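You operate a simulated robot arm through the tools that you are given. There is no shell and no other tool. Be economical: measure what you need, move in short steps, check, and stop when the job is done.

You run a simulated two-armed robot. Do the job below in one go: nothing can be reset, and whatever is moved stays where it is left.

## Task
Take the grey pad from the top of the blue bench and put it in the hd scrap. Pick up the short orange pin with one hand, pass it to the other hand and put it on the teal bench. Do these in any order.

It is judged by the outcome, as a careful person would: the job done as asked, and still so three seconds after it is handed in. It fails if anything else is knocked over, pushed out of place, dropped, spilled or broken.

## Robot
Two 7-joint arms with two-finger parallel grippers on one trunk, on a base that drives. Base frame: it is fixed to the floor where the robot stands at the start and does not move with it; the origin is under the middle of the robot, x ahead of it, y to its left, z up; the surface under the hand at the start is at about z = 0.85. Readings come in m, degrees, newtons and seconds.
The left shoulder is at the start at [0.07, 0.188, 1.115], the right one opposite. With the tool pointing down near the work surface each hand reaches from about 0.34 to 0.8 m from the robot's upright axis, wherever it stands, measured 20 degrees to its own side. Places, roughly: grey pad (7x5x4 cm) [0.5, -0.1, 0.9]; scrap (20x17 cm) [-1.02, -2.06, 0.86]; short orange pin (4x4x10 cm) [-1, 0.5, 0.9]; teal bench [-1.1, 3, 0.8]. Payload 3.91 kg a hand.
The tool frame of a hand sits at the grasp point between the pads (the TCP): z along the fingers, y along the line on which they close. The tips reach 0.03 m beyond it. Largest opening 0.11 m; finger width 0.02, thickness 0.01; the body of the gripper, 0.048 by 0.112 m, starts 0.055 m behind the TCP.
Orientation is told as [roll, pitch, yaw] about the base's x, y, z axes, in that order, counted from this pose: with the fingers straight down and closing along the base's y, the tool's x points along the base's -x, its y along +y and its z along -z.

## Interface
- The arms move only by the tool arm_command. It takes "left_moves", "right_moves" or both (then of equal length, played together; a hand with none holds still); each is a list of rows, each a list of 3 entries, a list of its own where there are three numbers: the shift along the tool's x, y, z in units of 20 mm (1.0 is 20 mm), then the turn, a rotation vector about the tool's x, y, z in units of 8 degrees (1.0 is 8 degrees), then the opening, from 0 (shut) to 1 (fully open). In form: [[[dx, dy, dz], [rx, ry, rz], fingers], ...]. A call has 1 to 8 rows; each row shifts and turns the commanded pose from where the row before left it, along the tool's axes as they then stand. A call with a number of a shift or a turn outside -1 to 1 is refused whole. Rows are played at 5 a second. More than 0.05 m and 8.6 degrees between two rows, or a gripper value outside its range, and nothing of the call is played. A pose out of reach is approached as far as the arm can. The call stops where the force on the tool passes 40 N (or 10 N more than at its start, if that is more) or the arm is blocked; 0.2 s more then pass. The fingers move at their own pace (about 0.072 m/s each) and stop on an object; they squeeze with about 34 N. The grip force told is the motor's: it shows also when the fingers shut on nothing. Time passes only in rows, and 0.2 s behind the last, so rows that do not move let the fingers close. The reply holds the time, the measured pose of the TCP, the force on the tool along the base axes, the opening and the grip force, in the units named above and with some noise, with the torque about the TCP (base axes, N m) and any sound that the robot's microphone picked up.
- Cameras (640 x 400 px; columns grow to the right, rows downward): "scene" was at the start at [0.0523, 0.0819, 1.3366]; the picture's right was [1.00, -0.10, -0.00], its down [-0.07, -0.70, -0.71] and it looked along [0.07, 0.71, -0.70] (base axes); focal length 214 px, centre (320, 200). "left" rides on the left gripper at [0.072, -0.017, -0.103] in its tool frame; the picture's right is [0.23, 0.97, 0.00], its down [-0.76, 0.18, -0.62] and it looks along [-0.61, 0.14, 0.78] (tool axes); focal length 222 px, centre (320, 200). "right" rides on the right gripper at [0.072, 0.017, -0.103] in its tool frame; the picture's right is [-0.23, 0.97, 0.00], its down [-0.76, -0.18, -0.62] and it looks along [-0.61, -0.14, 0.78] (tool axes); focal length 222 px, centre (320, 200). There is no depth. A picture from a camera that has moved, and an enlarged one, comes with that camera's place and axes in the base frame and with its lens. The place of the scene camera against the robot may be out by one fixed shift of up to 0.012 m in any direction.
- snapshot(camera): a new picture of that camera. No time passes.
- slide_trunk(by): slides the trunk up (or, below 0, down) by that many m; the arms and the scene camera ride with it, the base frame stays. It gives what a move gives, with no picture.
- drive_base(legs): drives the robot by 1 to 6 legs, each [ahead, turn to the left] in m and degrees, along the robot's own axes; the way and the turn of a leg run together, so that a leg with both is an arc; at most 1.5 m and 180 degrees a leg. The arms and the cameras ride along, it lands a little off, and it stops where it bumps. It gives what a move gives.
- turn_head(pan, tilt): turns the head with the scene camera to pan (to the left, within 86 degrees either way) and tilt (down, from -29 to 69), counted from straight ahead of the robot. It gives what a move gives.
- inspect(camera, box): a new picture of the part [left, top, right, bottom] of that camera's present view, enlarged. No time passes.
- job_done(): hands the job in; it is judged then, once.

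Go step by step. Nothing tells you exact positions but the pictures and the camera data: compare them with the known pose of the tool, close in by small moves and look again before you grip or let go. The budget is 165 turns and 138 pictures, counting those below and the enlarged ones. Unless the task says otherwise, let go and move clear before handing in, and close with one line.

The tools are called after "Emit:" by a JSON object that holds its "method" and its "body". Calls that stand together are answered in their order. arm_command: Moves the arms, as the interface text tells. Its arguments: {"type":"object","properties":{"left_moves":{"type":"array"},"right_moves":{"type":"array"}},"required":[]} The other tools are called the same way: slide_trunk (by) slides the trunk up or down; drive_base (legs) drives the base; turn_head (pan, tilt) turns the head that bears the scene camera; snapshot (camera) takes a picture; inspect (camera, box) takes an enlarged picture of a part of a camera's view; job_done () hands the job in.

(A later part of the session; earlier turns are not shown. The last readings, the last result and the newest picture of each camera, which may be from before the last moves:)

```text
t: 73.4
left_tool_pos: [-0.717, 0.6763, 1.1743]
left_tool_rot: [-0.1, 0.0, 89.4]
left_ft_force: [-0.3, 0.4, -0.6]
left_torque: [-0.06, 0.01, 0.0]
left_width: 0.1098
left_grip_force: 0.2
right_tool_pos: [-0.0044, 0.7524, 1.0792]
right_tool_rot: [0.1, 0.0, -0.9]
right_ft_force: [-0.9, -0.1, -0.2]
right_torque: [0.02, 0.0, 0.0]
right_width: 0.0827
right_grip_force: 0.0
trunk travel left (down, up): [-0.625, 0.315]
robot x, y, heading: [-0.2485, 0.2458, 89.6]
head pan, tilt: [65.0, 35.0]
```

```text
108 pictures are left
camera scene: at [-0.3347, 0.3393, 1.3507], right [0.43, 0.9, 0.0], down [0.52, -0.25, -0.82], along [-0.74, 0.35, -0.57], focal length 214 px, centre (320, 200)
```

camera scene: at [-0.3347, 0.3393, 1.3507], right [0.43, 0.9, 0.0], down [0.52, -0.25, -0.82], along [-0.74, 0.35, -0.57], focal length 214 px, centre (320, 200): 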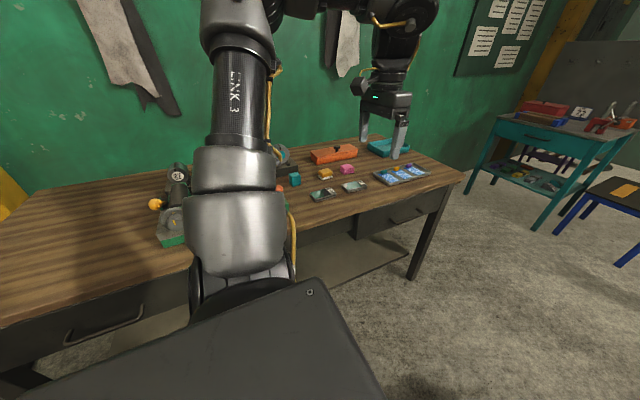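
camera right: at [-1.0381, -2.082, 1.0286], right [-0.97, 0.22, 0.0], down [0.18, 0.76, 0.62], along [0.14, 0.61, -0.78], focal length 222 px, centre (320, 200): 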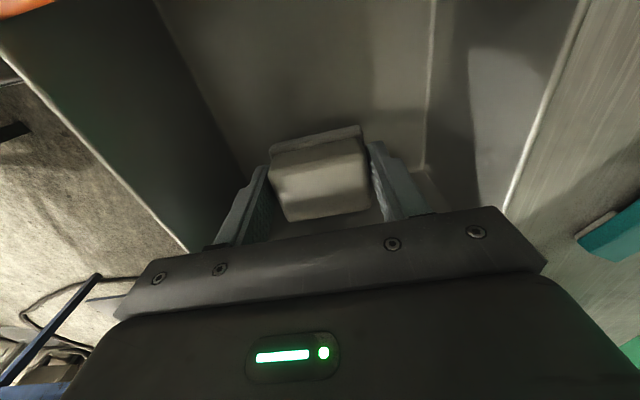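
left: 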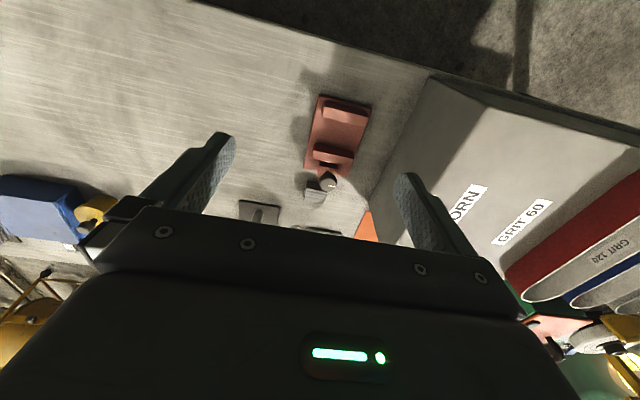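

The arm hides the pin, so I'll turn left to face the wood bench.

Emit:
{"method": "drive_base", "body": {"legs": [[0, 90]]}}

Emit:
{"method": "turn_head", "body": {"pan": 0, "tilt": 42}}

Emit:
{"method": "snapshot", "body": {"camera": "scene"}}

Emit:
{"method": "snapshot", "body": {"camera": "left"}}

Emit:
{"method": "snapshot", "body": {"camera": "right"}}

```text
t: 77.6
left_tool_pos: [-0.6787, -0.2146, 1.1753]
left_tool_rot: [0.1, -0.1, 179.1]
left_ft_force: [-0.3, -0.2, 0.1]
left_torque: [0.01, -0.02, 0.06]
left_width: 0.1101
left_grip_force: 0.1
right_tool_pos: [-0.7508, 0.5008, 1.0802]
right_tool_rot: [0.1, 0.0, 88.7]
right_ft_force: [0.3, -1.1, -0.3]
right_torque: [0.04, 0.02, -0.03]
right_width: 0.0824
right_grip_force: 0.1
trunk travel left (down, up): [-0.625, 0.315]
robot x, y, heading: [-0.2495, 0.2495, 179.3]
head pan, tilt: [65.0, 35.0]
```

```text
t: 79.0
left_tool_pos: [-0.6783, -0.2146, 1.174]
left_tool_rot: [0.0, 0.0, 179.1]
left_ft_force: [-0.5, 0.4, -0.1]
left_torque: [0.0, 0.01, 0.0]
left_width: 0.11
left_grip_force: 0.0
right_tool_pos: [-0.7499, 0.5011, 1.0787]
right_tool_rot: [0.1, 0.0, 88.7]
right_ft_force: [-0.3, -0.6, -0.1]
right_torque: [0.03, 0.02, 0.04]
right_width: 0.0825
right_grip_force: 0.1
trunk travel left (down, up): [-0.625, 0.315]
robot x, y, heading: [-0.2486, 0.251, 178.6]
head pan, tilt: [0.0, 42.0]
```

```text
107 pictures are left
camera scene: at [-0.3893, 0.2531, 1.3402], right [0.01, 1.0, 0.0], down [0.67, -0.01, -0.74], along [-0.74, 0.01, -0.67], focal length 214 px, centre (320, 200)
```

scene: 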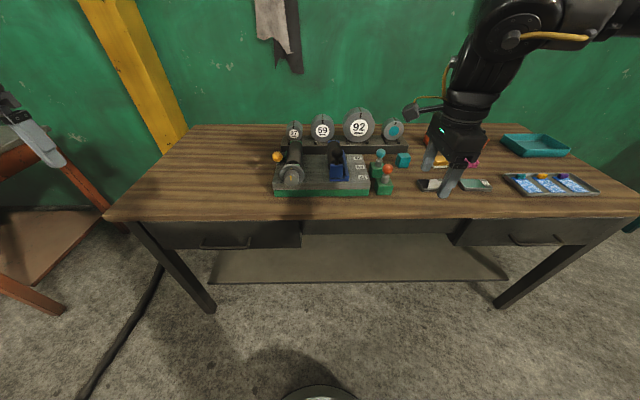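

```text
106 pictures are left
camera left: at [-0.6056, -0.2, 1.278], right [0.21, -0.98, 0.0], down [-0.76, -0.17, 0.62], along [-0.61, -0.13, -0.78], focal length 222 px, centre (320, 200)
```

left: 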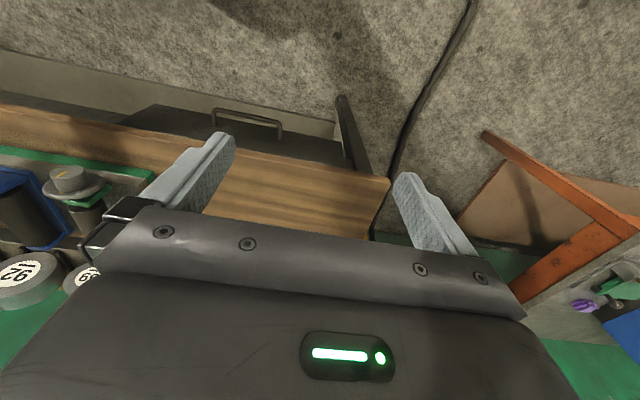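

```text
105 pictures are left
camera right: at [-0.7678, 0.4284, 1.1823], right [-0.97, 0.25, 0.0], down [0.2, 0.76, 0.62], along [0.15, 0.6, -0.78], focal length 222 px, centre (320, 200)
```

right: 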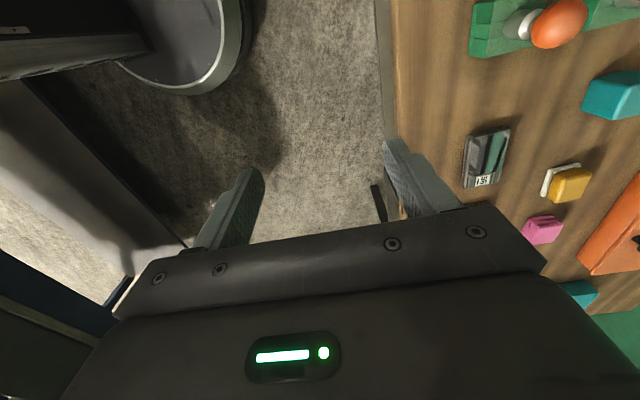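

Emit:
{"method": "inspect", "body": {"camera": "scene", "box": [260, 100, 420, 200]}}

Emit:
{"method": "inspect", "body": {"camera": "right", "box": [440, 0, 640, 125]}}

```text
4.00 times, centred on (340, 150) of scene
camera zoom: at [-0.3893, 0.2531, 1.3402], right [0.01, 1.0, 0.0], down [0.67, -0.01, -0.74], along [-0.74, 0.01, -0.67], focal length 858 px, centre (240, 400)
```

zoom: 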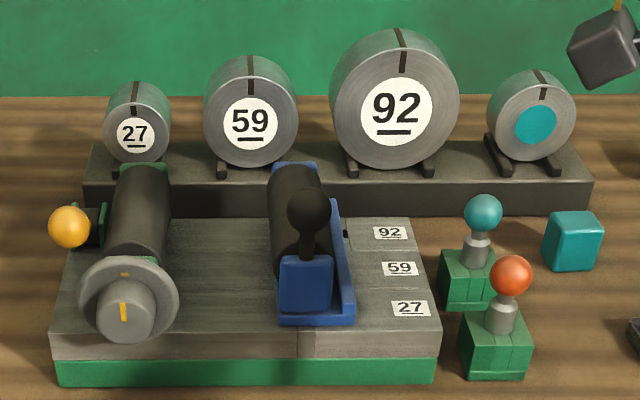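

```text
3.20 times, centred on (540, 62) of right
camera zoom: at [-0.7678, 0.4284, 1.1823], right [-0.97, 0.25, 0.0], down [0.2, 0.76, 0.62], along [0.15, 0.6, -0.78], focal length 711 px, centre (-384, 640)
```

zoom: 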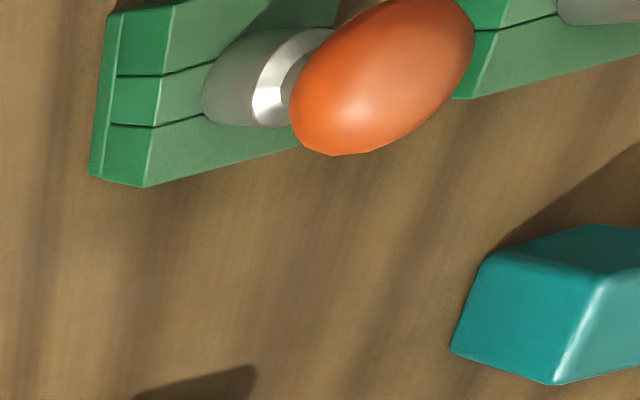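

The orange pin stands in a green block, with its ball head at about [-0.951, 0.474, 0.961]. I'll drive 0.1 m closer and bring the right hand above the ball with its present orientation, closing along x.

Emit:
{"method": "drive_base", "body": {"legs": [[0.1, 0]]}}

Emit:
{"method": "snapshot", "body": {"camera": "right"}}

Emit:
{"method": "inspect", "body": {"camera": "scene", "box": [300, 80, 460, 200]}}

```text
t: 80.1
left_tool_pos: [-0.7793, -0.2133, 1.1741]
left_tool_rot: [0.1, 0.0, 179.2]
left_ft_force: [0.1, 0.1, -0.7]
left_torque: [0.03, -0.02, 0.0]
left_width: 0.1098
left_grip_force: 0.1
right_tool_pos: [-0.8506, 0.5015, 1.0782]
right_tool_rot: [0.2, -0.1, 88.6]
right_ft_force: [-0.1, 0.3, 0.6]
right_torque: [-0.02, -0.01, 0.01]
right_width: 0.0827
right_grip_force: 0.1
trunk travel left (down, up): [-0.625, 0.315]
robot x, y, heading: [-0.3494, 0.2538, 179.2]
head pan, tilt: [0.0, 42.0]
```

```text
102 pictures are left
camera right: at [-0.8686, 0.4294, 1.1824], right [-0.97, 0.25, 0.0], down [0.2, 0.76, 0.62], along [0.15, 0.6, -0.78], focal length 222 px, centre (320, 200)
```

right: 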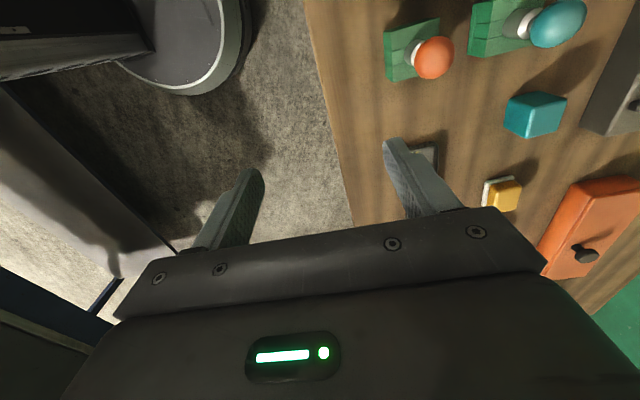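

```text
3.33 times, centred on (380, 140) of scene
camera zoom: at [-0.49, 0.2545, 1.3402], right [0.01, 1.0, 0.0], down [0.67, -0.01, -0.74], along [-0.74, 0.01, -0.67], focal length 715 px, centre (120, 400)
```

zoom: 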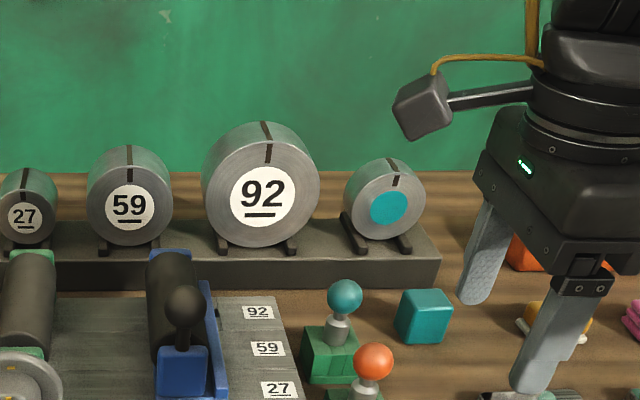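

Ball position confirmed at about [-0.956, 0.474]. I'll move above it.

Emit:
{"method": "arm_command", "body": {"right_moves": [[[0.27, 1, 0], [0, 0, 0], 0.8], [[0.27, 1, 0], [0, 0, 0], 0.8], [[0.27, 1, 0], [0, 0, 0], 0.8], [[0.27, 1, 0], [0, 0, 0], 0.8], [[0.27, 1, 0], [0, 0, 0], 0.8], [[0, 0.2, 0], [0, 0, 0], 0.8]]}}

Emit:
{"method": "snapshot", "body": {"camera": "right"}}

Emit:
{"method": "inspect", "body": {"camera": "scene", "box": [320, 80, 480, 200]}}

```text
t: 81.5
left_tool_pos: [-0.7784, -0.2121, 1.1748]
left_tool_rot: [0.0, -0.1, 179.2]
left_ft_force: [1.0, 0.4, 0.4]
left_torque: [-0.01, 0.02, 0.0]
left_width: 0.1099
left_grip_force: 0.1
right_tool_pos: [-0.9534, 0.4772, 1.0796]
right_tool_rot: [0.1, 0.1, 88.6]
right_ft_force: [-0.6, -0.2, 0.7]
right_torque: [0.0, -0.01, 0.01]
right_width: 0.088
right_grip_force: 0.0
trunk travel left (down, up): [-0.625, 0.315]
robot x, y, heading: [-0.3496, 0.2512, 179.1]
head pan, tilt: [0.0, 42.0]
```

```text
100 pictures are left
camera right: at [-0.9727, 0.4052, 1.1824], right [-0.97, 0.25, 0.0], down [0.2, 0.76, 0.62], along [0.15, 0.6, -0.78], focal length 222 px, centre (320, 200)
```

right: 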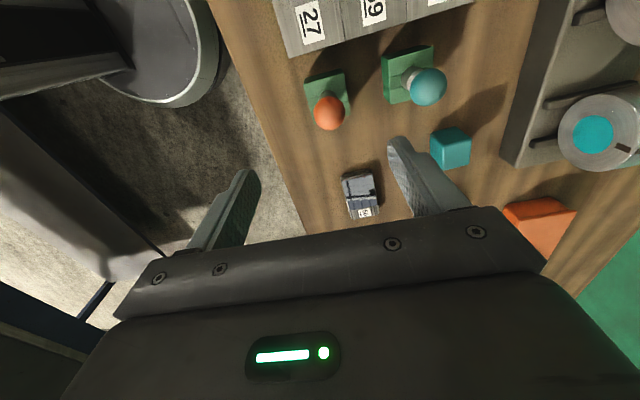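

```text
3.33 times, centred on (400, 140) of scene
camera zoom: at [-0.4895, 0.2548, 1.3403], right [0.01, 1.0, 0.0], down [0.67, -0.01, -0.74], along [-0.74, 0.01, -0.67], focal length 715 px, centre (53, 400)
```

zoom: 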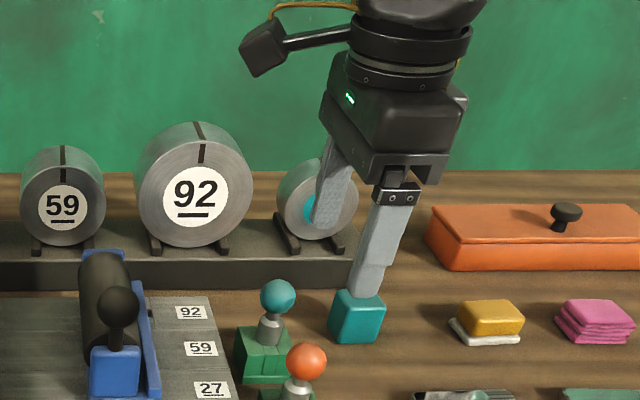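

Combining the views puts the ball at [-0.967, 0.479, 0.939]. I'll align, lower part-way and check.

Emit:
{"method": "arm_command", "body": {"right_moves": [[[-0.1, 0.63, 0], [0, 0, 0], 0.8], [[0, 0, 1], [0, 0, 0], 0.8], [[0, 0, 1], [0, 0, 0], 0.8], [[0, 0, 1], [0, 0, 0], 0.8]]}}

Emit:
{"method": "snapshot", "body": {"camera": "right"}}

Emit:
{"method": "inspect", "body": {"camera": "scene", "box": [320, 100, 480, 220]}}

```text
t: 82.5
left_tool_pos: [-0.7789, -0.2137, 1.1743]
left_tool_rot: [0.0, 0.0, 179.2]
left_ft_force: [-0.8, 0.8, -0.6]
left_torque: [0.01, 0.01, 0.01]
left_width: 0.1101
left_grip_force: 0.1
right_tool_pos: [-0.9702, 0.4793, 1.02]
right_tool_rot: [0.0, -0.1, 88.7]
right_ft_force: [-0.6, -0.1, 0.3]
right_torque: [0.0, -0.05, 0.05]
right_width: 0.0882
right_grip_force: 0.1
trunk travel left (down, up): [-0.625, 0.315]
robot x, y, heading: [-0.3519, 0.2491, 179.1]
head pan, tilt: [0.0, 42.0]
```

```text
98 pictures are left
camera right: at [-0.9862, 0.4072, 1.1223], right [-0.97, 0.25, 0.0], down [0.2, 0.76, 0.62], along [0.15, 0.6, -0.78], focal length 222 px, centre (320, 200)
```

right: 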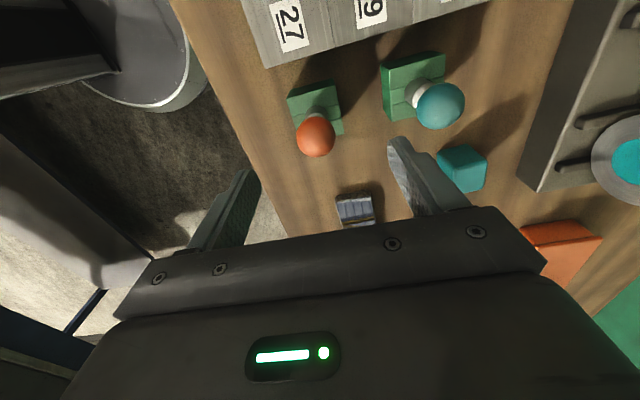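

```text
3.33 times, centred on (400, 160) of scene
camera zoom: at [-0.4907, 0.2546, 1.3402], right [0.01, 1.0, 0.0], down [0.67, -0.01, -0.74], along [-0.74, 0.01, -0.67], focal length 715 px, centre (53, 333)
```

zoom: 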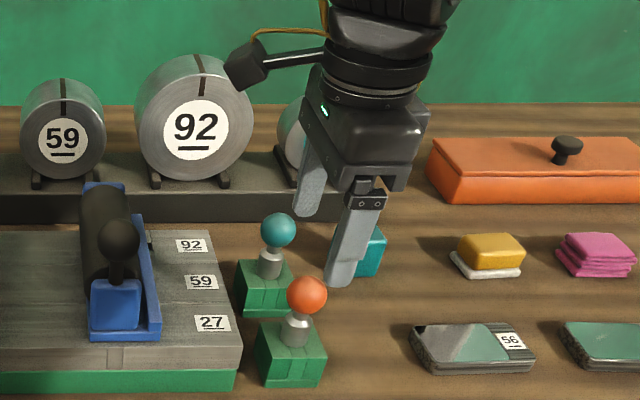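

Well centred. I'll lower the rest of the way to the ball.

Emit:
{"method": "arm_command", "body": {"right_moves": [[[0, -0.2, 1], [0, 0, 0], 0.8], [[0, 0, 1], [0, 0, 0], 0.8], [[0, 0, 1], [0, 0, 0], 0.8], [[0, 0, 0.8], [0, 0, 0], 0.8]]}}

Emit:
{"method": "snapshot", "body": {"camera": "right"}}

Emit:
{"method": "inspect", "body": {"camera": "scene", "box": [320, 100, 480, 220]}}

```text
t: 83.5
left_tool_pos: [-0.7789, -0.2132, 1.1736]
left_tool_rot: [0.1, 0.1, 179.2]
left_ft_force: [0.7, 0.3, 0.1]
left_torque: [-0.01, 0.0, -0.02]
left_width: 0.1098
left_grip_force: 0.1
right_tool_pos: [-0.9643, 0.4787, 0.9429]
right_tool_rot: [0.1, 0.0, 88.7]
right_ft_force: [-0.3, 0.3, 0.0]
right_torque: [-0.01, 0.01, -0.01]
right_width: 0.0879
right_grip_force: 0.0
trunk travel left (down, up): [-0.625, 0.315]
robot x, y, heading: [-0.3497, 0.2544, 179.3]
head pan, tilt: [0.0, 42.0]
```

```text
96 pictures are left
camera right: at [-0.9822, 0.4073, 1.0461], right [-0.97, 0.25, 0.0], down [0.2, 0.76, 0.62], along [0.15, 0.6, -0.78], focal length 222 px, centre (320, 200)
```

right: 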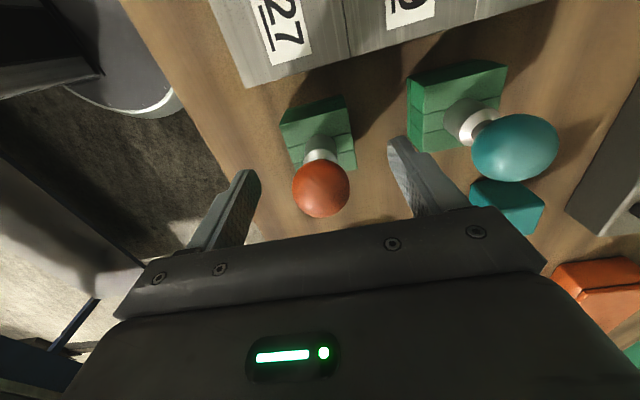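

```text
3.33 times, centred on (400, 160) of scene
camera zoom: at [-0.4905, 0.2549, 1.3402], right [0.01, 1.0, 0.0], down [0.67, -0.01, -0.74], along [-0.74, 0.01, -0.67], focal length 715 px, centre (53, 333)
```

zoom: 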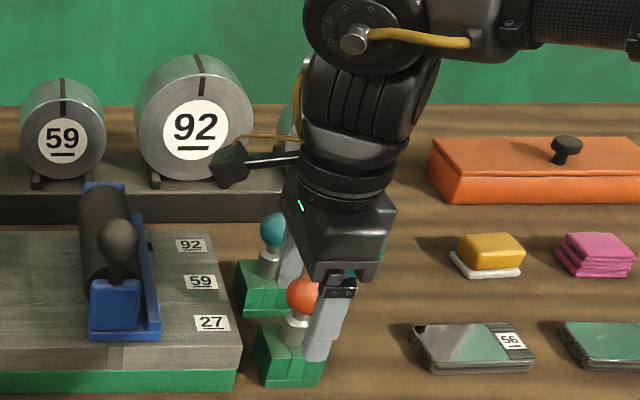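

The ball sits between the fingers, about 4 mm off across their width. I'll nudge and close.

Emit:
{"method": "arm_command", "body": {"right_moves": [[[0.22, 0, 0], [0, 0, 0], 0.8], [[0, 0, 0], [0, 0, 0], 0.1], [[0, 0, 0], [0, 0, 0], 0.1], [[0, 0, 0], [0, 0, 0], 0.1], [[0, 0, 0], [0, 0, 0], 0.1], [[0, 0, 0], [0, 0, 0], 0.1]]}}

Emit:
{"method": "snapshot", "body": {"camera": "right"}}

Emit:
{"method": "inspect", "body": {"camera": "scene", "box": [340, 120, 460, 210]}}

```text
t: 84.9
left_tool_pos: [-0.7786, -0.2139, 1.1739]
left_tool_rot: [0.1, 0.0, 179.2]
left_ft_force: [-0.1, 0.3, -0.6]
left_torque: [0.04, 0.02, 0.0]
left_width: 0.1099
left_grip_force: 0.0
right_tool_pos: [-0.9633, 0.4752, 0.9437]
right_tool_rot: [0.1, 0.0, 88.7]
right_ft_force: [0.1, 0.5, 0.2]
right_torque: [0.01, 0.02, -0.02]
right_width: 0.0327
right_grip_force: 34.1
trunk travel left (down, up): [-0.625, 0.315]
robot x, y, heading: [-0.3526, 0.2555, 179.2]
head pan, tilt: [0.0, 42.0]
```

```text
94 pictures are left
camera right: at [-0.9822, 0.4026, 1.0468], right [-0.97, 0.25, 0.0], down [0.2, 0.76, 0.62], along [0.15, 0.6, -0.78], focal length 222 px, centre (320, 200)
```

right: 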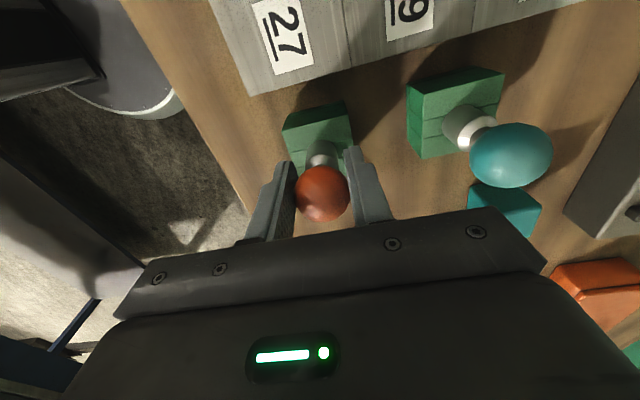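

```text
4.44 times, centred on (400, 165) of scene
camera zoom: at [-0.4899, 0.2545, 1.3402], right [0.01, 1.0, 0.0], down [0.67, -0.01, -0.74], along [-0.74, 0.01, -0.67], focal length 953 px, centre (-36, 356)
```

zoom: 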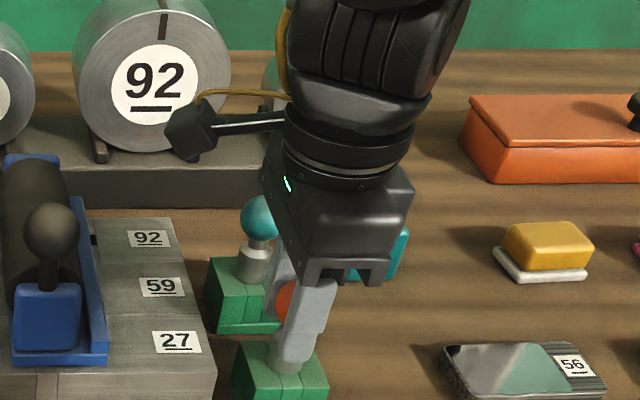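

Gripped at 3.3 cm, close to the ball's full diameter. I'll lift slowly.

Emit:
{"method": "arm_command", "body": {"right_moves": [[[0, 0, -0.3], [0, 0, 0], 0.1], [[0, 0, -0.4], [0, 0, 0], 0.1], [[0, 0, -0.5], [0, 0, 0], 0.1], [[0, 0, -0.5], [0, 0, 0], 0.1]]}}

Emit:
{"method": "snapshot", "body": {"camera": "right"}}

Emit:
{"method": "inspect", "body": {"camera": "scene", "box": [340, 120, 460, 210]}}

```text
t: 85.9
left_tool_pos: [-0.7785, -0.2137, 1.1742]
left_tool_rot: [0.0, 0.0, 179.1]
left_ft_force: [-0.4, -0.8, 0.1]
left_torque: [0.0, 0.01, 0.01]
left_width: 0.1099
left_grip_force: 0.1
right_tool_pos: [-0.9636, 0.4757, 0.9784]
right_tool_rot: [0.1, 0.1, 88.7]
right_ft_force: [0.0, -0.3, -0.7]
right_torque: [0.02, -0.02, -0.02]
right_width: 0.0327
right_grip_force: 34.2
trunk travel left (down, up): [-0.625, 0.315]
robot x, y, heading: [-0.3525, 0.252, 179.3]
head pan, tilt: [0.0, 42.0]
```

```text
92 pictures are left
camera right: at [-0.9819, 0.4025, 1.0806], right [-0.97, 0.25, 0.0], down [0.2, 0.76, 0.62], along [0.15, 0.6, -0.78], focal length 222 px, centre (320, 200)
```

right: 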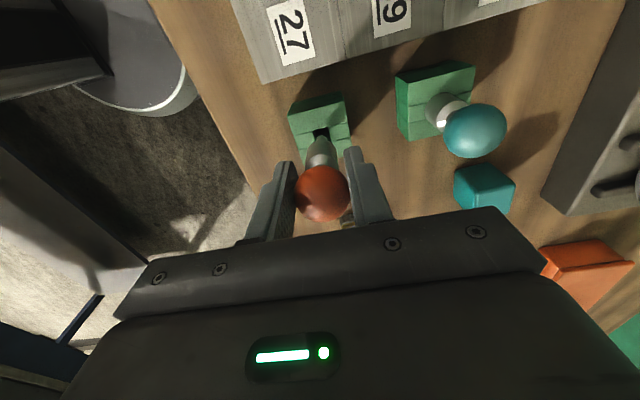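

```text
4.44 times, centred on (400, 165) of scene
camera zoom: at [-0.4897, 0.2543, 1.3402], right [0.01, 1.0, 0.0], down [0.67, -0.01, -0.74], along [-0.74, 0.01, -0.67], focal length 953 px, centre (-36, 356)
```

zoom: 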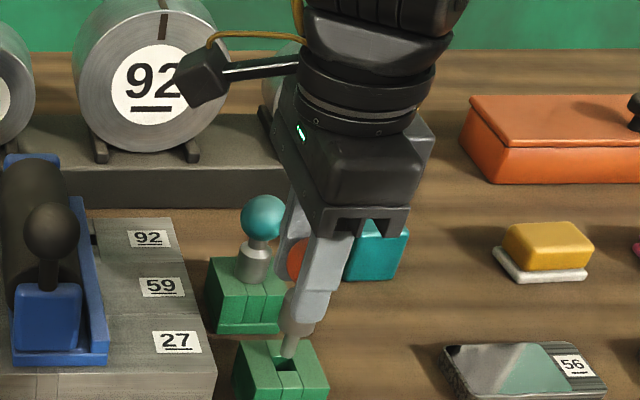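

The pin comes out cleanly and the block stays put. I'll lift it clear.

Emit:
{"method": "arm_command", "body": {"right_moves": [[[0, 0, -0.7], [0, 0, 0], 0.1], [[0, 0, -1], [0, 0, 0], 0.1], [[0, 0, -1], [0, 0, 0], 0.1], [[0, 0, -1], [0, 0, 0], 0.1], [[0, 0, -1], [0, 0, 0], 0.1], [[0, 0, -1], [0, 0, 0], 0.1]]}}

Emit:
{"method": "snapshot", "body": {"camera": "right"}}

Emit:
{"method": "inspect", "body": {"camera": "scene", "box": [340, 60, 500, 200]}}

```text
t: 87.3
left_tool_pos: [-0.7787, -0.2138, 1.1733]
left_tool_rot: [-0.2, -0.1, 179.2]
left_ft_force: [1.1, 1.0, 0.2]
left_torque: [0.0, 0.02, -0.03]
left_width: 0.1097
left_grip_force: 0.0
right_tool_pos: [-0.9631, 0.4745, 1.0918]
right_tool_rot: [0.1, 0.0, 88.8]
right_ft_force: [0.6, -1.0, -0.1]
right_torque: [0.03, 0.02, 0.0]
right_width: 0.0328
right_grip_force: 34.0
trunk travel left (down, up): [-0.625, 0.315]
robot x, y, heading: [-0.351, 0.2528, 179.3]
head pan, tilt: [0.0, 42.0]
```

```text
90 pictures are left
camera right: at [-0.9806, 0.4014, 1.1947], right [-0.97, 0.25, 0.0], down [0.2, 0.76, 0.62], along [0.15, 0.6, -0.78], focal length 222 px, centre (320, 200)
```

right: 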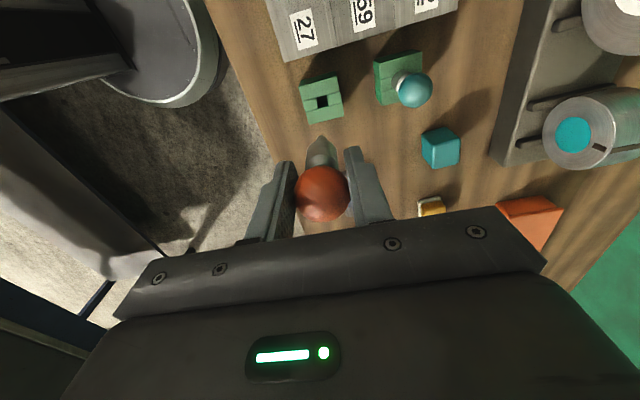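

```text
2.86 times, centred on (420, 130) of scene
camera zoom: at [-0.4894, 0.2537, 1.3403], right [0.01, 1.0, 0.0], down [0.67, -0.01, -0.74], along [-0.74, 0.01, -0.67], focal length 613 px, centre (34, 400)
```

zoom: 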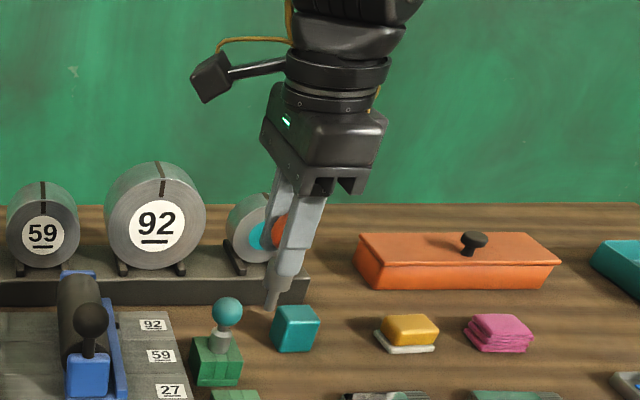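

The pin is out: ball head, collar and a thin peg. I'll back away from the bench for a handover in open space.

Emit:
{"method": "drive_base", "body": {"legs": [[-0.18, 0]]}}

Emit:
{"method": "arm_command", "body": {"right_moves": [[[0.3, -1, -0.5], [0, 0, 0], 0.1], [[0.3, -1, -0.5], [0, 0, 0], 0.1], [[0.3, -1, -0.5], [0, 0, 0], 0.1], [[0.3, -1, -0.5], [0, 0, 0], 0.1], [[0.3, -1, -0.5], [0, 0, 0], 0.1], [[0.3, -0.5, 0], [0, 0, 0], 0.1]]}}

```text
t: 88.8
left_tool_pos: [-0.5993, -0.2165, 1.1744]
left_tool_rot: [0.0, 0.1, 179.1]
left_ft_force: [0.2, -0.4, -0.3]
left_torque: [-0.04, 0.01, 0.01]
left_width: 0.1103
left_grip_force: 0.1
right_tool_pos: [-0.7834, 0.473, 1.0898]
right_tool_rot: [0.0, 0.0, 88.8]
right_ft_force: [0.3, 0.2, -0.7]
right_torque: [0.02, 0.01, 0.0]
right_width: 0.0324
right_grip_force: 33.5
trunk travel left (down, up): [-0.625, 0.315]
robot x, y, heading: [-0.1681, 0.2479, 179.2]
head pan, tilt: [0.0, 42.0]
```

```text
t: 90.2
left_tool_pos: [-0.5994, -0.2158, 1.1736]
left_tool_rot: [0.0, 0.1, 179.2]
left_ft_force: [-0.7, 0.6, 0.3]
left_torque: [-0.01, -0.02, 0.02]
left_width: 0.11
left_grip_force: 0.0
right_tool_pos: [-0.6734, 0.4342, 1.1408]
right_tool_rot: [0.2, -0.1, 88.7]
right_ft_force: [0.4, 0.2, -1.2]
right_torque: [-0.01, 0.02, -0.01]
right_width: 0.0325
right_grip_force: 34.4
trunk travel left (down, up): [-0.625, 0.315]
robot x, y, heading: [-0.172, 0.2478, 179.0]
head pan, tilt: [0.0, 42.0]
```

Now I'll tilt the right hand so the fingers, and with them the pin, point forward with a vertical closing axis. Half-way first.

Emit:
{"method": "arm_command", "body": {"right_moves": [[[0, 0, 0], [-1, 0, 0], 0.1], [[0, 0, 0], [-1, 0, 0], 0.1], [[0, 0, 0], [-1, 0, 0], 0.1], [[0, 0, 0], [-1, 0, 0], 0.1], [[0, 0, 0], [-1, 0, 0], 0.1]]}}

Emit:
{"method": "snapshot", "body": {"camera": "scene"}}

```text
t: 91.4
left_tool_pos: [-0.5969, -0.2148, 1.1739]
left_tool_rot: [-0.1, -0.1, 179.2]
left_ft_force: [-0.7, 0.8, 0.1]
left_torque: [0.01, -0.02, -0.01]
left_width: 0.11
left_grip_force: 0.1
right_tool_pos: [-0.6723, 0.4337, 1.1393]
right_tool_rot: [40.3, 0.1, 88.8]
right_ft_force: [-0.2, 0.6, -0.8]
right_torque: [0.04, 0.0, -0.01]
right_width: 0.0322
right_grip_force: 33.6
trunk travel left (down, up): [-0.625, 0.315]
robot x, y, heading: [-0.1702, 0.2458, 179.0]
head pan, tilt: [0.0, 42.0]
```

```text
88 pictures are left
camera scene: at [-0.3089, 0.2517, 1.3403], right [0.01, 1.0, 0.0], down [0.67, -0.01, -0.74], along [-0.74, 0.01, -0.67], focal length 214 px, centre (320, 200)
```

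scene: 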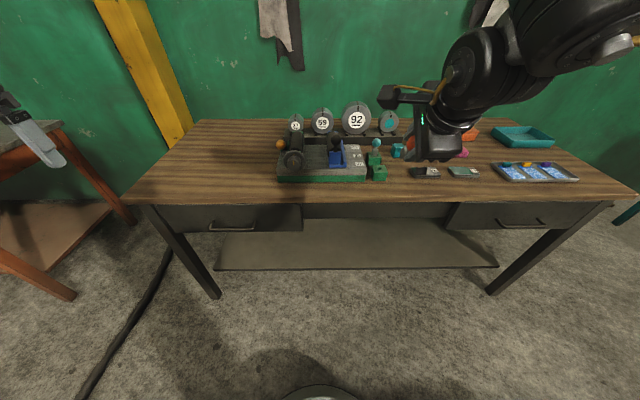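

Emit:
{"method": "arm_command", "body": {"right_moves": [[[0, 0, 0], [-1, 0, 0], 0.1], [[0, 0, 0], [-1, 0, 0], 0.1], [[0, 0, 0], [-1, 0, 0], 0.1], [[0, 0, 0], [-1, 0, 0], 0.1], [[0, 0, 0], [-1, 0, 0], 0.1], [[0, 0, 0], [-1, 0, 0], 0.1], [[0, 0, 0], [-0.25, 0, 0], 0.1]]}}

Emit:
{"method": "snapshot", "body": {"camera": "scene"}}

Emit:
{"method": "snapshot", "body": {"camera": "right"}}

```text
t: 93.2
left_tool_pos: [-0.5992, -0.216, 1.1729]
left_tool_rot: [-0.2, 0.0, 179.1]
left_ft_force: [0.0, -0.3, 0.3]
left_torque: [0.01, 0.06, 0.03]
left_width: 0.1101
left_grip_force: 0.1
right_tool_pos: [-0.6924, 0.4194, 1.1824]
right_tool_rot: [89.4, 4.1, 86.3]
right_ft_force: [0.0, -0.9, -0.3]
right_torque: [-0.02, 0.04, -0.03]
right_width: 0.0327
right_grip_force: 33.7
right hand out of reach, approached as far as the arm can: row 4, 5, 6, 7
trunk travel left (down, up): [-0.625, 0.315]
robot x, y, heading: [-0.1687, 0.2485, 179.1]
head pan, tilt: [0.0, 42.0]
stopped in row 7 (right hand): the arm was blocked; the commanded pose is now the measured one
```

```text
87 pictures are left
camera scene: at [-0.3098, 0.2506, 1.3401], right [0.01, 1.0, 0.0], down [0.67, -0.01, -0.74], along [-0.74, 0.01, -0.67], focal length 214 px, centre (320, 200)
```

scene: 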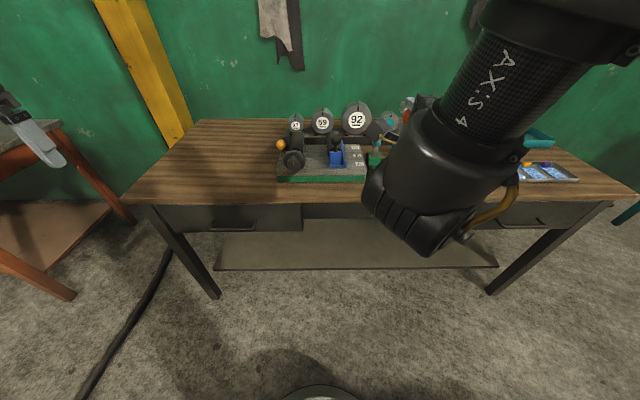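

```text
86 pictures are left
camera right: at [-0.5936, 0.3416, 1.2043], right [0.01, 0.3, 0.95], down [0.67, 0.71, -0.23], along [-0.74, 0.64, -0.19], focal length 222 px, centre (320, 200)
```

right: 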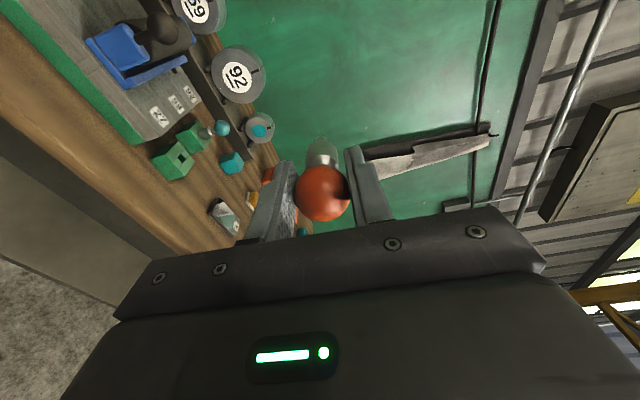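

The pin now points forward and is held firmly. I'll shift the right hand toward the middle so the left can reach it.

Emit:
{"method": "arm_command", "body": {"right_moves": [[[1, 0, 0.5], [0, 0, 0], 0.1], [[1, 0, 0.5], [0, 0, 0], 0.1], [[1, 0, 0.5], [0, 0, 0], 0.1], [[1, 0, 0.5], [0, 0, 0], 0.1]]}}

Emit:
{"method": "snapshot", "body": {"camera": "right"}}

```text
t: 94.2
left_tool_pos: [-0.5986, -0.2163, 1.173]
left_tool_rot: [0.0, -0.1, 179.2]
left_ft_force: [-0.6, 0.4, 0.5]
left_torque: [0.0, -0.02, 0.02]
left_width: 0.11
left_grip_force: 0.1
right_tool_pos: [-0.7368, 0.342, 1.187]
right_tool_rot: [89.4, 3.8, 86.6]
right_ft_force: [-1.0, 0.2, -0.9]
right_torque: [0.02, 0.02, 0.0]
right_width: 0.0323
right_grip_force: 33.9
trunk travel left (down, up): [-0.625, 0.315]
robot x, y, heading: [-0.1685, 0.2509, 179.3]
head pan, tilt: [0.0, 42.0]
```

```text
85 pictures are left
camera right: at [-0.6381, 0.2633, 1.2077], right [0.01, 0.29, 0.96], down [0.67, 0.71, -0.22], along [-0.74, 0.64, -0.19], focal length 222 px, centre (320, 200)
```

right: 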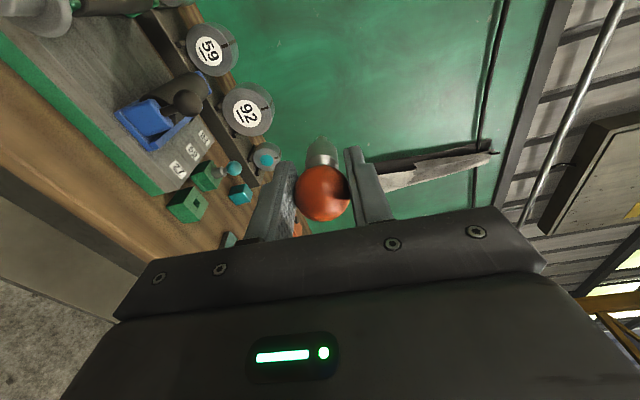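

The left hand should come in horizontally from the left with a vertical closing axis. I'll start turning it to point right while moving it toward the middle.

Emit:
{"method": "arm_command", "body": {"left_moves": [[[0, -1, 0], [1, 0, 0], 1], [[0, -0.99, 0.139], [1, 0, 0], 1], [[0, -0.961, 0.276], [1, 0, 0], 1], [[0, -0.914, 0.407], [1, 0, 0], 1], [[0, -0.848, 0.53], [1, 0, 0], 1], [[0, -0.766, 0.643], [1, 0, 0], 1], [[0, -0.669, 0.743], [1, 0, 0], 1], [[0, -0.559, 0.829], [1, 0, 0], 1]]}}

Emit:
{"method": "snapshot", "body": {"camera": "scene"}}

```text
t: 96.0
left_tool_pos: [-0.5966, -0.057, 1.1739]
left_tool_rot: [-64.2, 0.1, 179.1]
left_ft_force: [-0.5, -1.0, -0.3]
left_torque: [0.02, -0.03, 0.02]
left_width: 0.1101
left_grip_force: 0.1
right_tool_pos: [-0.7371, 0.3398, 1.1855]
right_tool_rot: [89.6, 3.7, 86.5]
right_ft_force: [-0.7, -1.1, -1.3]
right_torque: [0.01, 0.01, 0.01]
right_width: 0.0324
right_grip_force: 34.2
trunk travel left (down, up): [-0.625, 0.315]
robot x, y, heading: [-0.1732, 0.2494, 179.3]
head pan, tilt: [0.0, 42.0]
```

```text
84 pictures are left
camera scene: at [-0.3103, 0.2506, 1.3401], right [0.01, 1.0, 0.0], down [0.67, -0.01, -0.74], along [-0.74, 0.01, -0.67], focal length 214 px, centre (320, 200)
```

scene: 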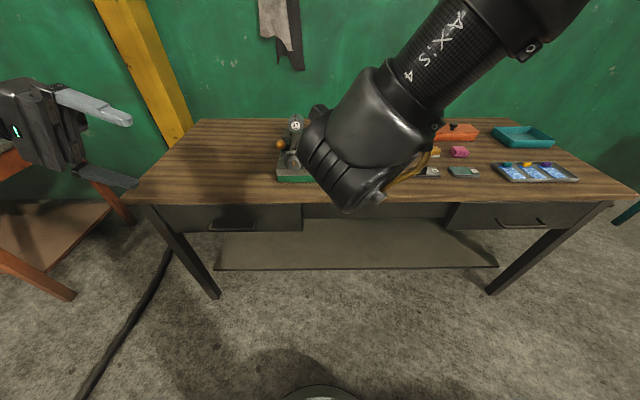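

Emit:
{"method": "arm_command", "body": {"left_moves": [[[-1, 0, 0], [1, 0, 0], 1], [[-1, 0, 0], [1, 0, 0], 1], [[-1, 0, 0], [1, 0, 0], 1], [[-1, 0, 0], [0.22, 0, 0], 1], [[-1, 0, 0], [0, 0, 0], 1], [[-1, 0, 0], [0, 0, 0], 1], [[-1, 0, 0], [0, 0, 0], 1], [[-1, 0, 0], [0, 0, 0], 1]]}}

Emit:
{"method": "snapshot", "body": {"camera": "left"}}

Emit:
{"method": "snapshot", "body": {"camera": "right"}}

```text
t: 97.8
left_tool_pos: [-0.7158, -0.1553, 1.1783]
left_tool_rot: [-82.6, -0.9, 178.9]
left_ft_force: [0.0, 0.4, -0.5]
left_torque: [-0.01, -0.01, 0.01]
left_width: 0.1099
left_grip_force: 0.0
left hand out of reach, approached as far as the arm can: row 2, 3, 4, 5, 6, 7, 8
right_tool_pos: [-0.7364, 0.3419, 1.1866]
right_tool_rot: [89.5, 3.8, 86.5]
right_ft_force: [0.1, -1.2, -0.9]
right_torque: [0.01, 0.01, -0.02]
right_width: 0.0328
right_grip_force: 33.9
trunk travel left (down, up): [-0.625, 0.315]
robot x, y, heading: [-0.1665, 0.2489, 179.2]
head pan, tilt: [0.0, 42.0]
```

```text
83 pictures are left
camera left: at [-0.6433, -0.2582, 1.2071], right [0.21, -0.13, -0.97], down [-0.78, -0.63, -0.09], along [-0.6, 0.77, -0.23], focal length 222 px, centre (320, 200)
```

left: 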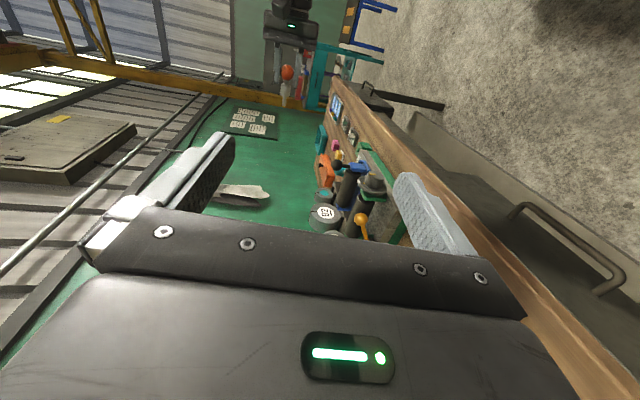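

```text
82 pictures are left
camera right: at [-0.6377, 0.2639, 1.2078], right [0.01, 0.29, 0.96], down [0.67, 0.71, -0.22], along [-0.74, 0.64, -0.19], focal length 222 px, centre (320, 200)
```

right: 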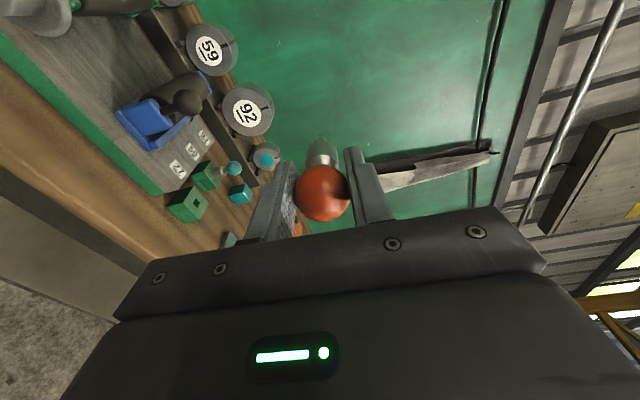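

The left wrist view now shows the pin. I'll move the left hand right, toward the pin's line.

Emit:
{"method": "arm_command", "body": {"left_moves": [[[0, 0, 1], [0, 0, 0], 1], [[0, 0, 1], [0, 0, 0], 1], [[0, 0, 1], [0, 0, 0], 1], [[0, 0, 1], [0, 0, 0], 1], [[0, 0, 1], [0, 0, 0], 1], [[0, 0, 1], [0, 0, 0], 1]]}}

Emit:
{"method": "snapshot", "body": {"camera": "left"}}

```text
t: 99.2
left_tool_pos: [-0.6956, -0.1175, 1.2032]
left_tool_rot: [-82.0, -1.0, 178.6]
left_ft_force: [-0.1, 0.1, 0.4]
left_torque: [0.02, -0.02, -0.01]
left_width: 0.11
left_grip_force: 0.1
left hand out of reach, approached as far as the arm can: row 1, 2, 3, 4, 5, 6
right_tool_pos: [-0.7362, 0.3415, 1.1859]
right_tool_rot: [89.4, 3.8, 86.6]
right_ft_force: [-0.5, -0.1, -0.7]
right_torque: [0.04, -0.02, 0.02]
right_width: 0.0326
right_grip_force: 34.1
trunk travel left (down, up): [-0.625, 0.315]
robot x, y, heading: [-0.1697, 0.2493, 178.9]
head pan, tilt: [0.0, 42.0]
```

```text
81 pictures are left
camera left: at [-0.6244, -0.2207, 1.2341], right [0.21, -0.14, -0.97], down [-0.78, -0.62, -0.08], along [-0.59, 0.77, -0.24], focal length 222 px, centre (320, 200)
```

left: 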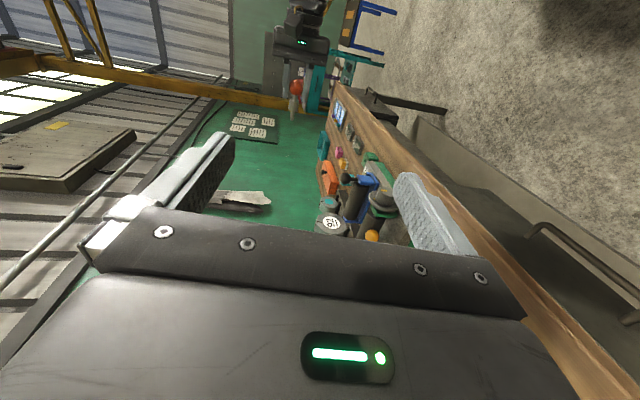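

Emit:
{"method": "arm_command", "body": {"left_moves": [[[0, 0, 1], [0, 0, 0], 1], [[0, 0, 1], [0, 0, 0], 1], [[0, 0, 1], [0, 0, 0], 1], [[0, 0, 0], [0, 0, 0], 1], [[0, 0, 0], [0, 0, 0], 1]]}}

```text
t: 100.4
left_tool_pos: [-0.7011, -0.1123, 1.2209]
left_tool_rot: [-82.3, -1.1, 178.6]
left_ft_force: [0.0, -0.3, 0.2]
left_torque: [-0.01, -0.01, 0.02]
left_width: 0.1099
left_grip_force: 0.1
left hand out of reach, approached as far as the arm can: row 1, 2, 3
right_tool_pos: [-0.7369, 0.341, 1.1864]
right_tool_rot: [89.4, 3.8, 86.6]
right_ft_force: [-0.3, -0.3, -1.3]
right_torque: [0.0, -0.03, -0.03]
right_width: 0.0326
right_grip_force: 34.9
trunk travel left (down, up): [-0.625, 0.315]
robot x, y, heading: [-0.168, 0.2485, 179.5]
head pan, tilt: [0.0, 42.0]
```

The arm is at a local limit, so I'll relax the tilt a little and then move right.

Emit:
{"method": "arm_command", "body": {"left_moves": [[[0.5, 0, 0], [-1, 0, 0], 1], [[0.5, 0, 0], [-1, 0, 0], 1], [[0.5, -0.4, 0.9], [-1, 0, 0], 1], [[0.5, -0.53, 0.85], [0, 0, 0], 1], [[0, -0.53, 0.85], [0, 0, 0], 1], [[0, -0.53, 0.85], [0, 0, 0], 1], [[0, -0.53, 0.85], [0, 0, 0], 1]]}}

```text
t: 102.0
left_tool_pos: [-0.6603, -0.0136, 1.2213]
left_tool_rot: [-59.6, -0.8, 178.8]
left_ft_force: [-0.1, -0.5, -0.6]
left_torque: [-0.05, 0.0, -0.01]
left_width: 0.1098
left_grip_force: 0.0
right_tool_pos: [-0.736, 0.3422, 1.1866]
right_tool_rot: [89.5, 3.7, 86.5]
right_ft_force: [-0.1, 0.7, -0.5]
right_torque: [0.0, -0.03, -0.01]
right_width: 0.0325
right_grip_force: 34.0
trunk travel left (down, up): [-0.625, 0.315]
robot x, y, heading: [-0.1694, 0.2468, 179.3]
head pan, tilt: [0.0, 42.0]
```

Emit:
{"method": "arm_command", "body": {"left_moves": [[[0, -0.5, 0.866], [0, 0, 0], 1], [[0, -0.5, 0.866], [0, 0, 0], 1], [[0, -0.5, 0.866], [0, 0, 0], 1], [[0, -0.5, 0.866], [0, 0, 0], 1], [[0, -0.5, 0.866], [0, 0, 0], 1], [[-1, 0, 0], [0, 0, 0], 1], [[-1, 0, 0], [0, 0, 0], 1], [[-1, 0, 0], [0, 0, 0], 1]]}}

Emit:
{"method": "snapshot", "body": {"camera": "left"}}

```text
t: 103.8
left_tool_pos: [-0.735, 0.0739, 1.2285]
left_tool_rot: [-59.6, -0.7, 178.8]
left_ft_force: [-0.6, -0.4, -0.6]
left_torque: [0.02, -0.01, 0.0]
left_width: 0.11
left_grip_force: 0.1
left hand out of reach, approached as far as the arm can: row 4, 5
right_tool_pos: [-0.7375, 0.342, 1.1858]
right_tool_rot: [89.6, 3.9, 86.4]
right_ft_force: [0.3, 0.0, -0.8]
right_torque: [-0.02, 0.0, -0.02]
right_width: 0.0325
right_grip_force: 33.9
trunk travel left (down, up): [-0.625, 0.315]
robot x, y, heading: [-0.168, 0.2477, 179.3]
head pan, tilt: [0.0, 42.0]
```

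```text
80 pictures are left
camera left: at [-0.6638, -0.0087, 1.2957], right [0.21, -0.5, -0.84], down [-0.77, -0.61, 0.17], along [-0.6, 0.61, -0.51], focal length 222 px, centre (320, 200)
```

left: 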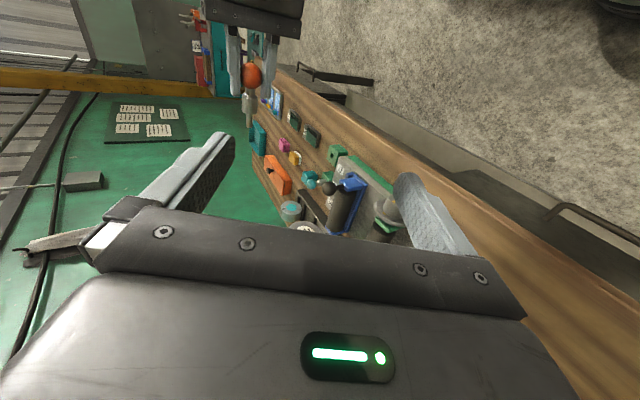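

Emit:
{"method": "arm_command", "body": {"left_moves": [[[-1, 0, 0], [0, 0, 0], 1], [[-1, 0, 0], [0, 0, 0], 1], [[-1, 0, 0], [0, 0, 0], 1], [[0, -0.5, 0.866], [0, 0, 0], 1], [[0, -0.5, 0.866], [0, 0, 0], 1]]}}

```text
t: 105.0
left_tool_pos: [-0.7919, 0.1153, 1.229]
left_tool_rot: [-59.6, -0.9, 178.7]
left_ft_force: [-0.2, 0.3, -0.4]
left_torque: [0.0, 0.0, 0.0]
left_width: 0.1096
left_grip_force: 0.2
right_tool_pos: [-0.7365, 0.3428, 1.1875]
right_tool_rot: [89.5, 3.8, 86.5]
right_ft_force: [-0.4, 0.2, -0.7]
right_torque: [0.03, 0.03, 0.01]
right_width: 0.0324
right_grip_force: 33.5
trunk travel left (down, up): [-0.625, 0.315]
robot x, y, heading: [-0.1711, 0.2495, 179.2]
head pan, tilt: [0.0, 42.0]
```

Emit:
{"method": "arm_command", "body": {"left_moves": [[[0, 0, 0], [1, 0, 0], 1], [[0, 0, 0], [1, 0, 0], 1], [[0, 0, 0], [1, 0, 0], 1], [[0, 0, 0], [0.75, 0, 0], 1]]}}

Emit:
{"method": "snapshot", "body": {"camera": "left"}}

Emit:
{"method": "snapshot", "body": {"camera": "right"}}

```text
t: 106.0
left_tool_pos: [-0.8289, 0.0637, 1.3126]
left_tool_rot: [-82.9, -0.8, 179.1]
left_ft_force: [0.0, 0.8, 0.5]
left_torque: [0.01, 0.01, -0.02]
left_width: 0.1101
left_grip_force: 0.0
left hand out of reach, approached as far as the arm can: row 2, 3, 4
right_tool_pos: [-0.7367, 0.341, 1.1861]
right_tool_rot: [89.6, 3.9, 86.5]
right_ft_force: [-0.2, 0.2, -0.2]
right_torque: [0.0, -0.03, -0.02]
right_width: 0.0327
right_grip_force: 33.6
trunk travel left (down, up): [-0.625, 0.315]
robot x, y, heading: [-0.1682, 0.2499, 179.2]
head pan, tilt: [0.0, 42.0]
```

```text
79 pictures are left
camera left: at [-0.758, -0.0386, 1.343], right [0.21, -0.12, -0.97], down [-0.77, -0.63, -0.09], along [-0.6, 0.77, -0.23], focal length 222 px, centre (320, 200)
```

left: 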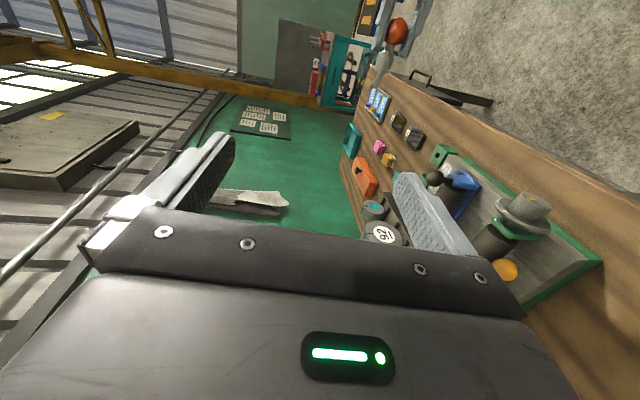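

```text
78 pictures are left
camera right: at [-0.6376, 0.263, 1.2078], right [0.01, 0.29, 0.96], down [0.67, 0.71, -0.22], along [-0.74, 0.64, -0.19], focal length 222 px, centre (320, 200)
```

right: 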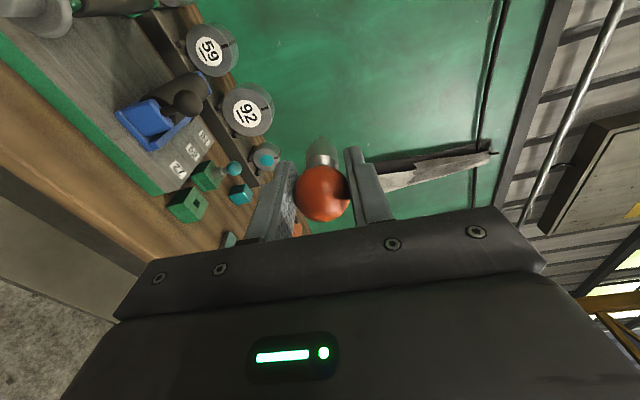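

A tilt of about 60° is comfortable and still square to the pin, so I'll go back to that and look closely at the pin.

Emit:
{"method": "arm_command", "body": {"left_moves": [[[1, 0.5, 0], [-1, 0, 0], 1], [[0.8, 1, 0], [-1, 0, 0], 1], [[0, 1, 0], [-0.8, 0, 0], 1], [[0, 0.9, 0.3], [0, 0, 0], 1], [[0, 0.5, 0.9], [0, 0, 0], 1]]}}

Emit:
{"method": "snapshot", "body": {"camera": "left"}}

```text
t: 107.2
left_tool_pos: [-0.7949, 0.0575, 1.2295]
left_tool_rot: [-60.3, -0.9, 179.1]
left_ft_force: [0.4, 0.2, 0.4]
left_torque: [0.01, -0.01, -0.02]
left_width: 0.1098
left_grip_force: 0.0
right_tool_pos: [-0.7374, 0.3423, 1.1844]
right_tool_rot: [89.5, 3.9, 86.5]
right_ft_force: [-0.4, 0.3, -0.9]
right_torque: [-0.01, -0.03, 0.01]
right_width: 0.0325
right_grip_force: 34.1
trunk travel left (down, up): [-0.625, 0.315]
robot x, y, heading: [-0.169, 0.2483, 179.0]
head pan, tilt: [0.0, 42.0]
```

```text
77 pictures are left
camera left: at [-0.7228, -0.0258, 1.2946], right [0.21, -0.49, -0.85], down [-0.77, -0.62, 0.16], along [-0.6, 0.62, -0.5], focal length 222 px, centre (320, 200)
```

left: 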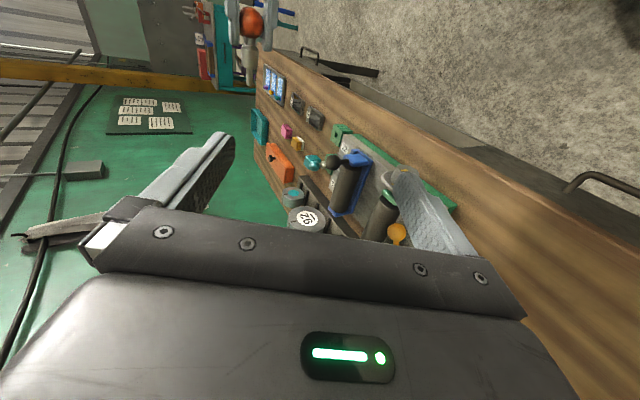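

Emit:
{"method": "inspect", "body": {"camera": "left", "box": [200, 0, 320, 90]}}

```text
4.44 times, centred on (260, 45) of left
camera zoom: at [-0.7228, -0.0258, 1.2946], right [0.21, -0.49, -0.85], down [-0.77, -0.62, 0.16], along [-0.6, 0.62, -0.5], focal length 987 px, centre (587, 889)
```

zoom: 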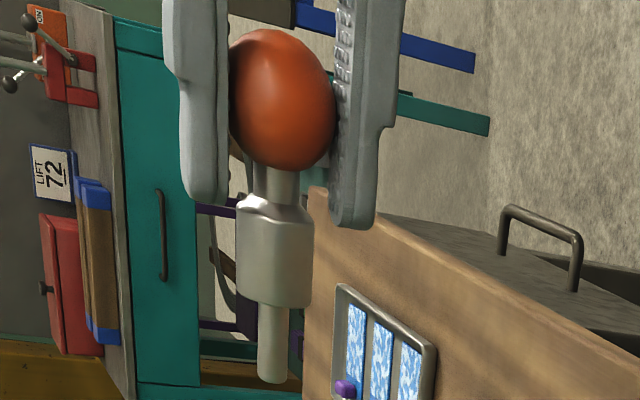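

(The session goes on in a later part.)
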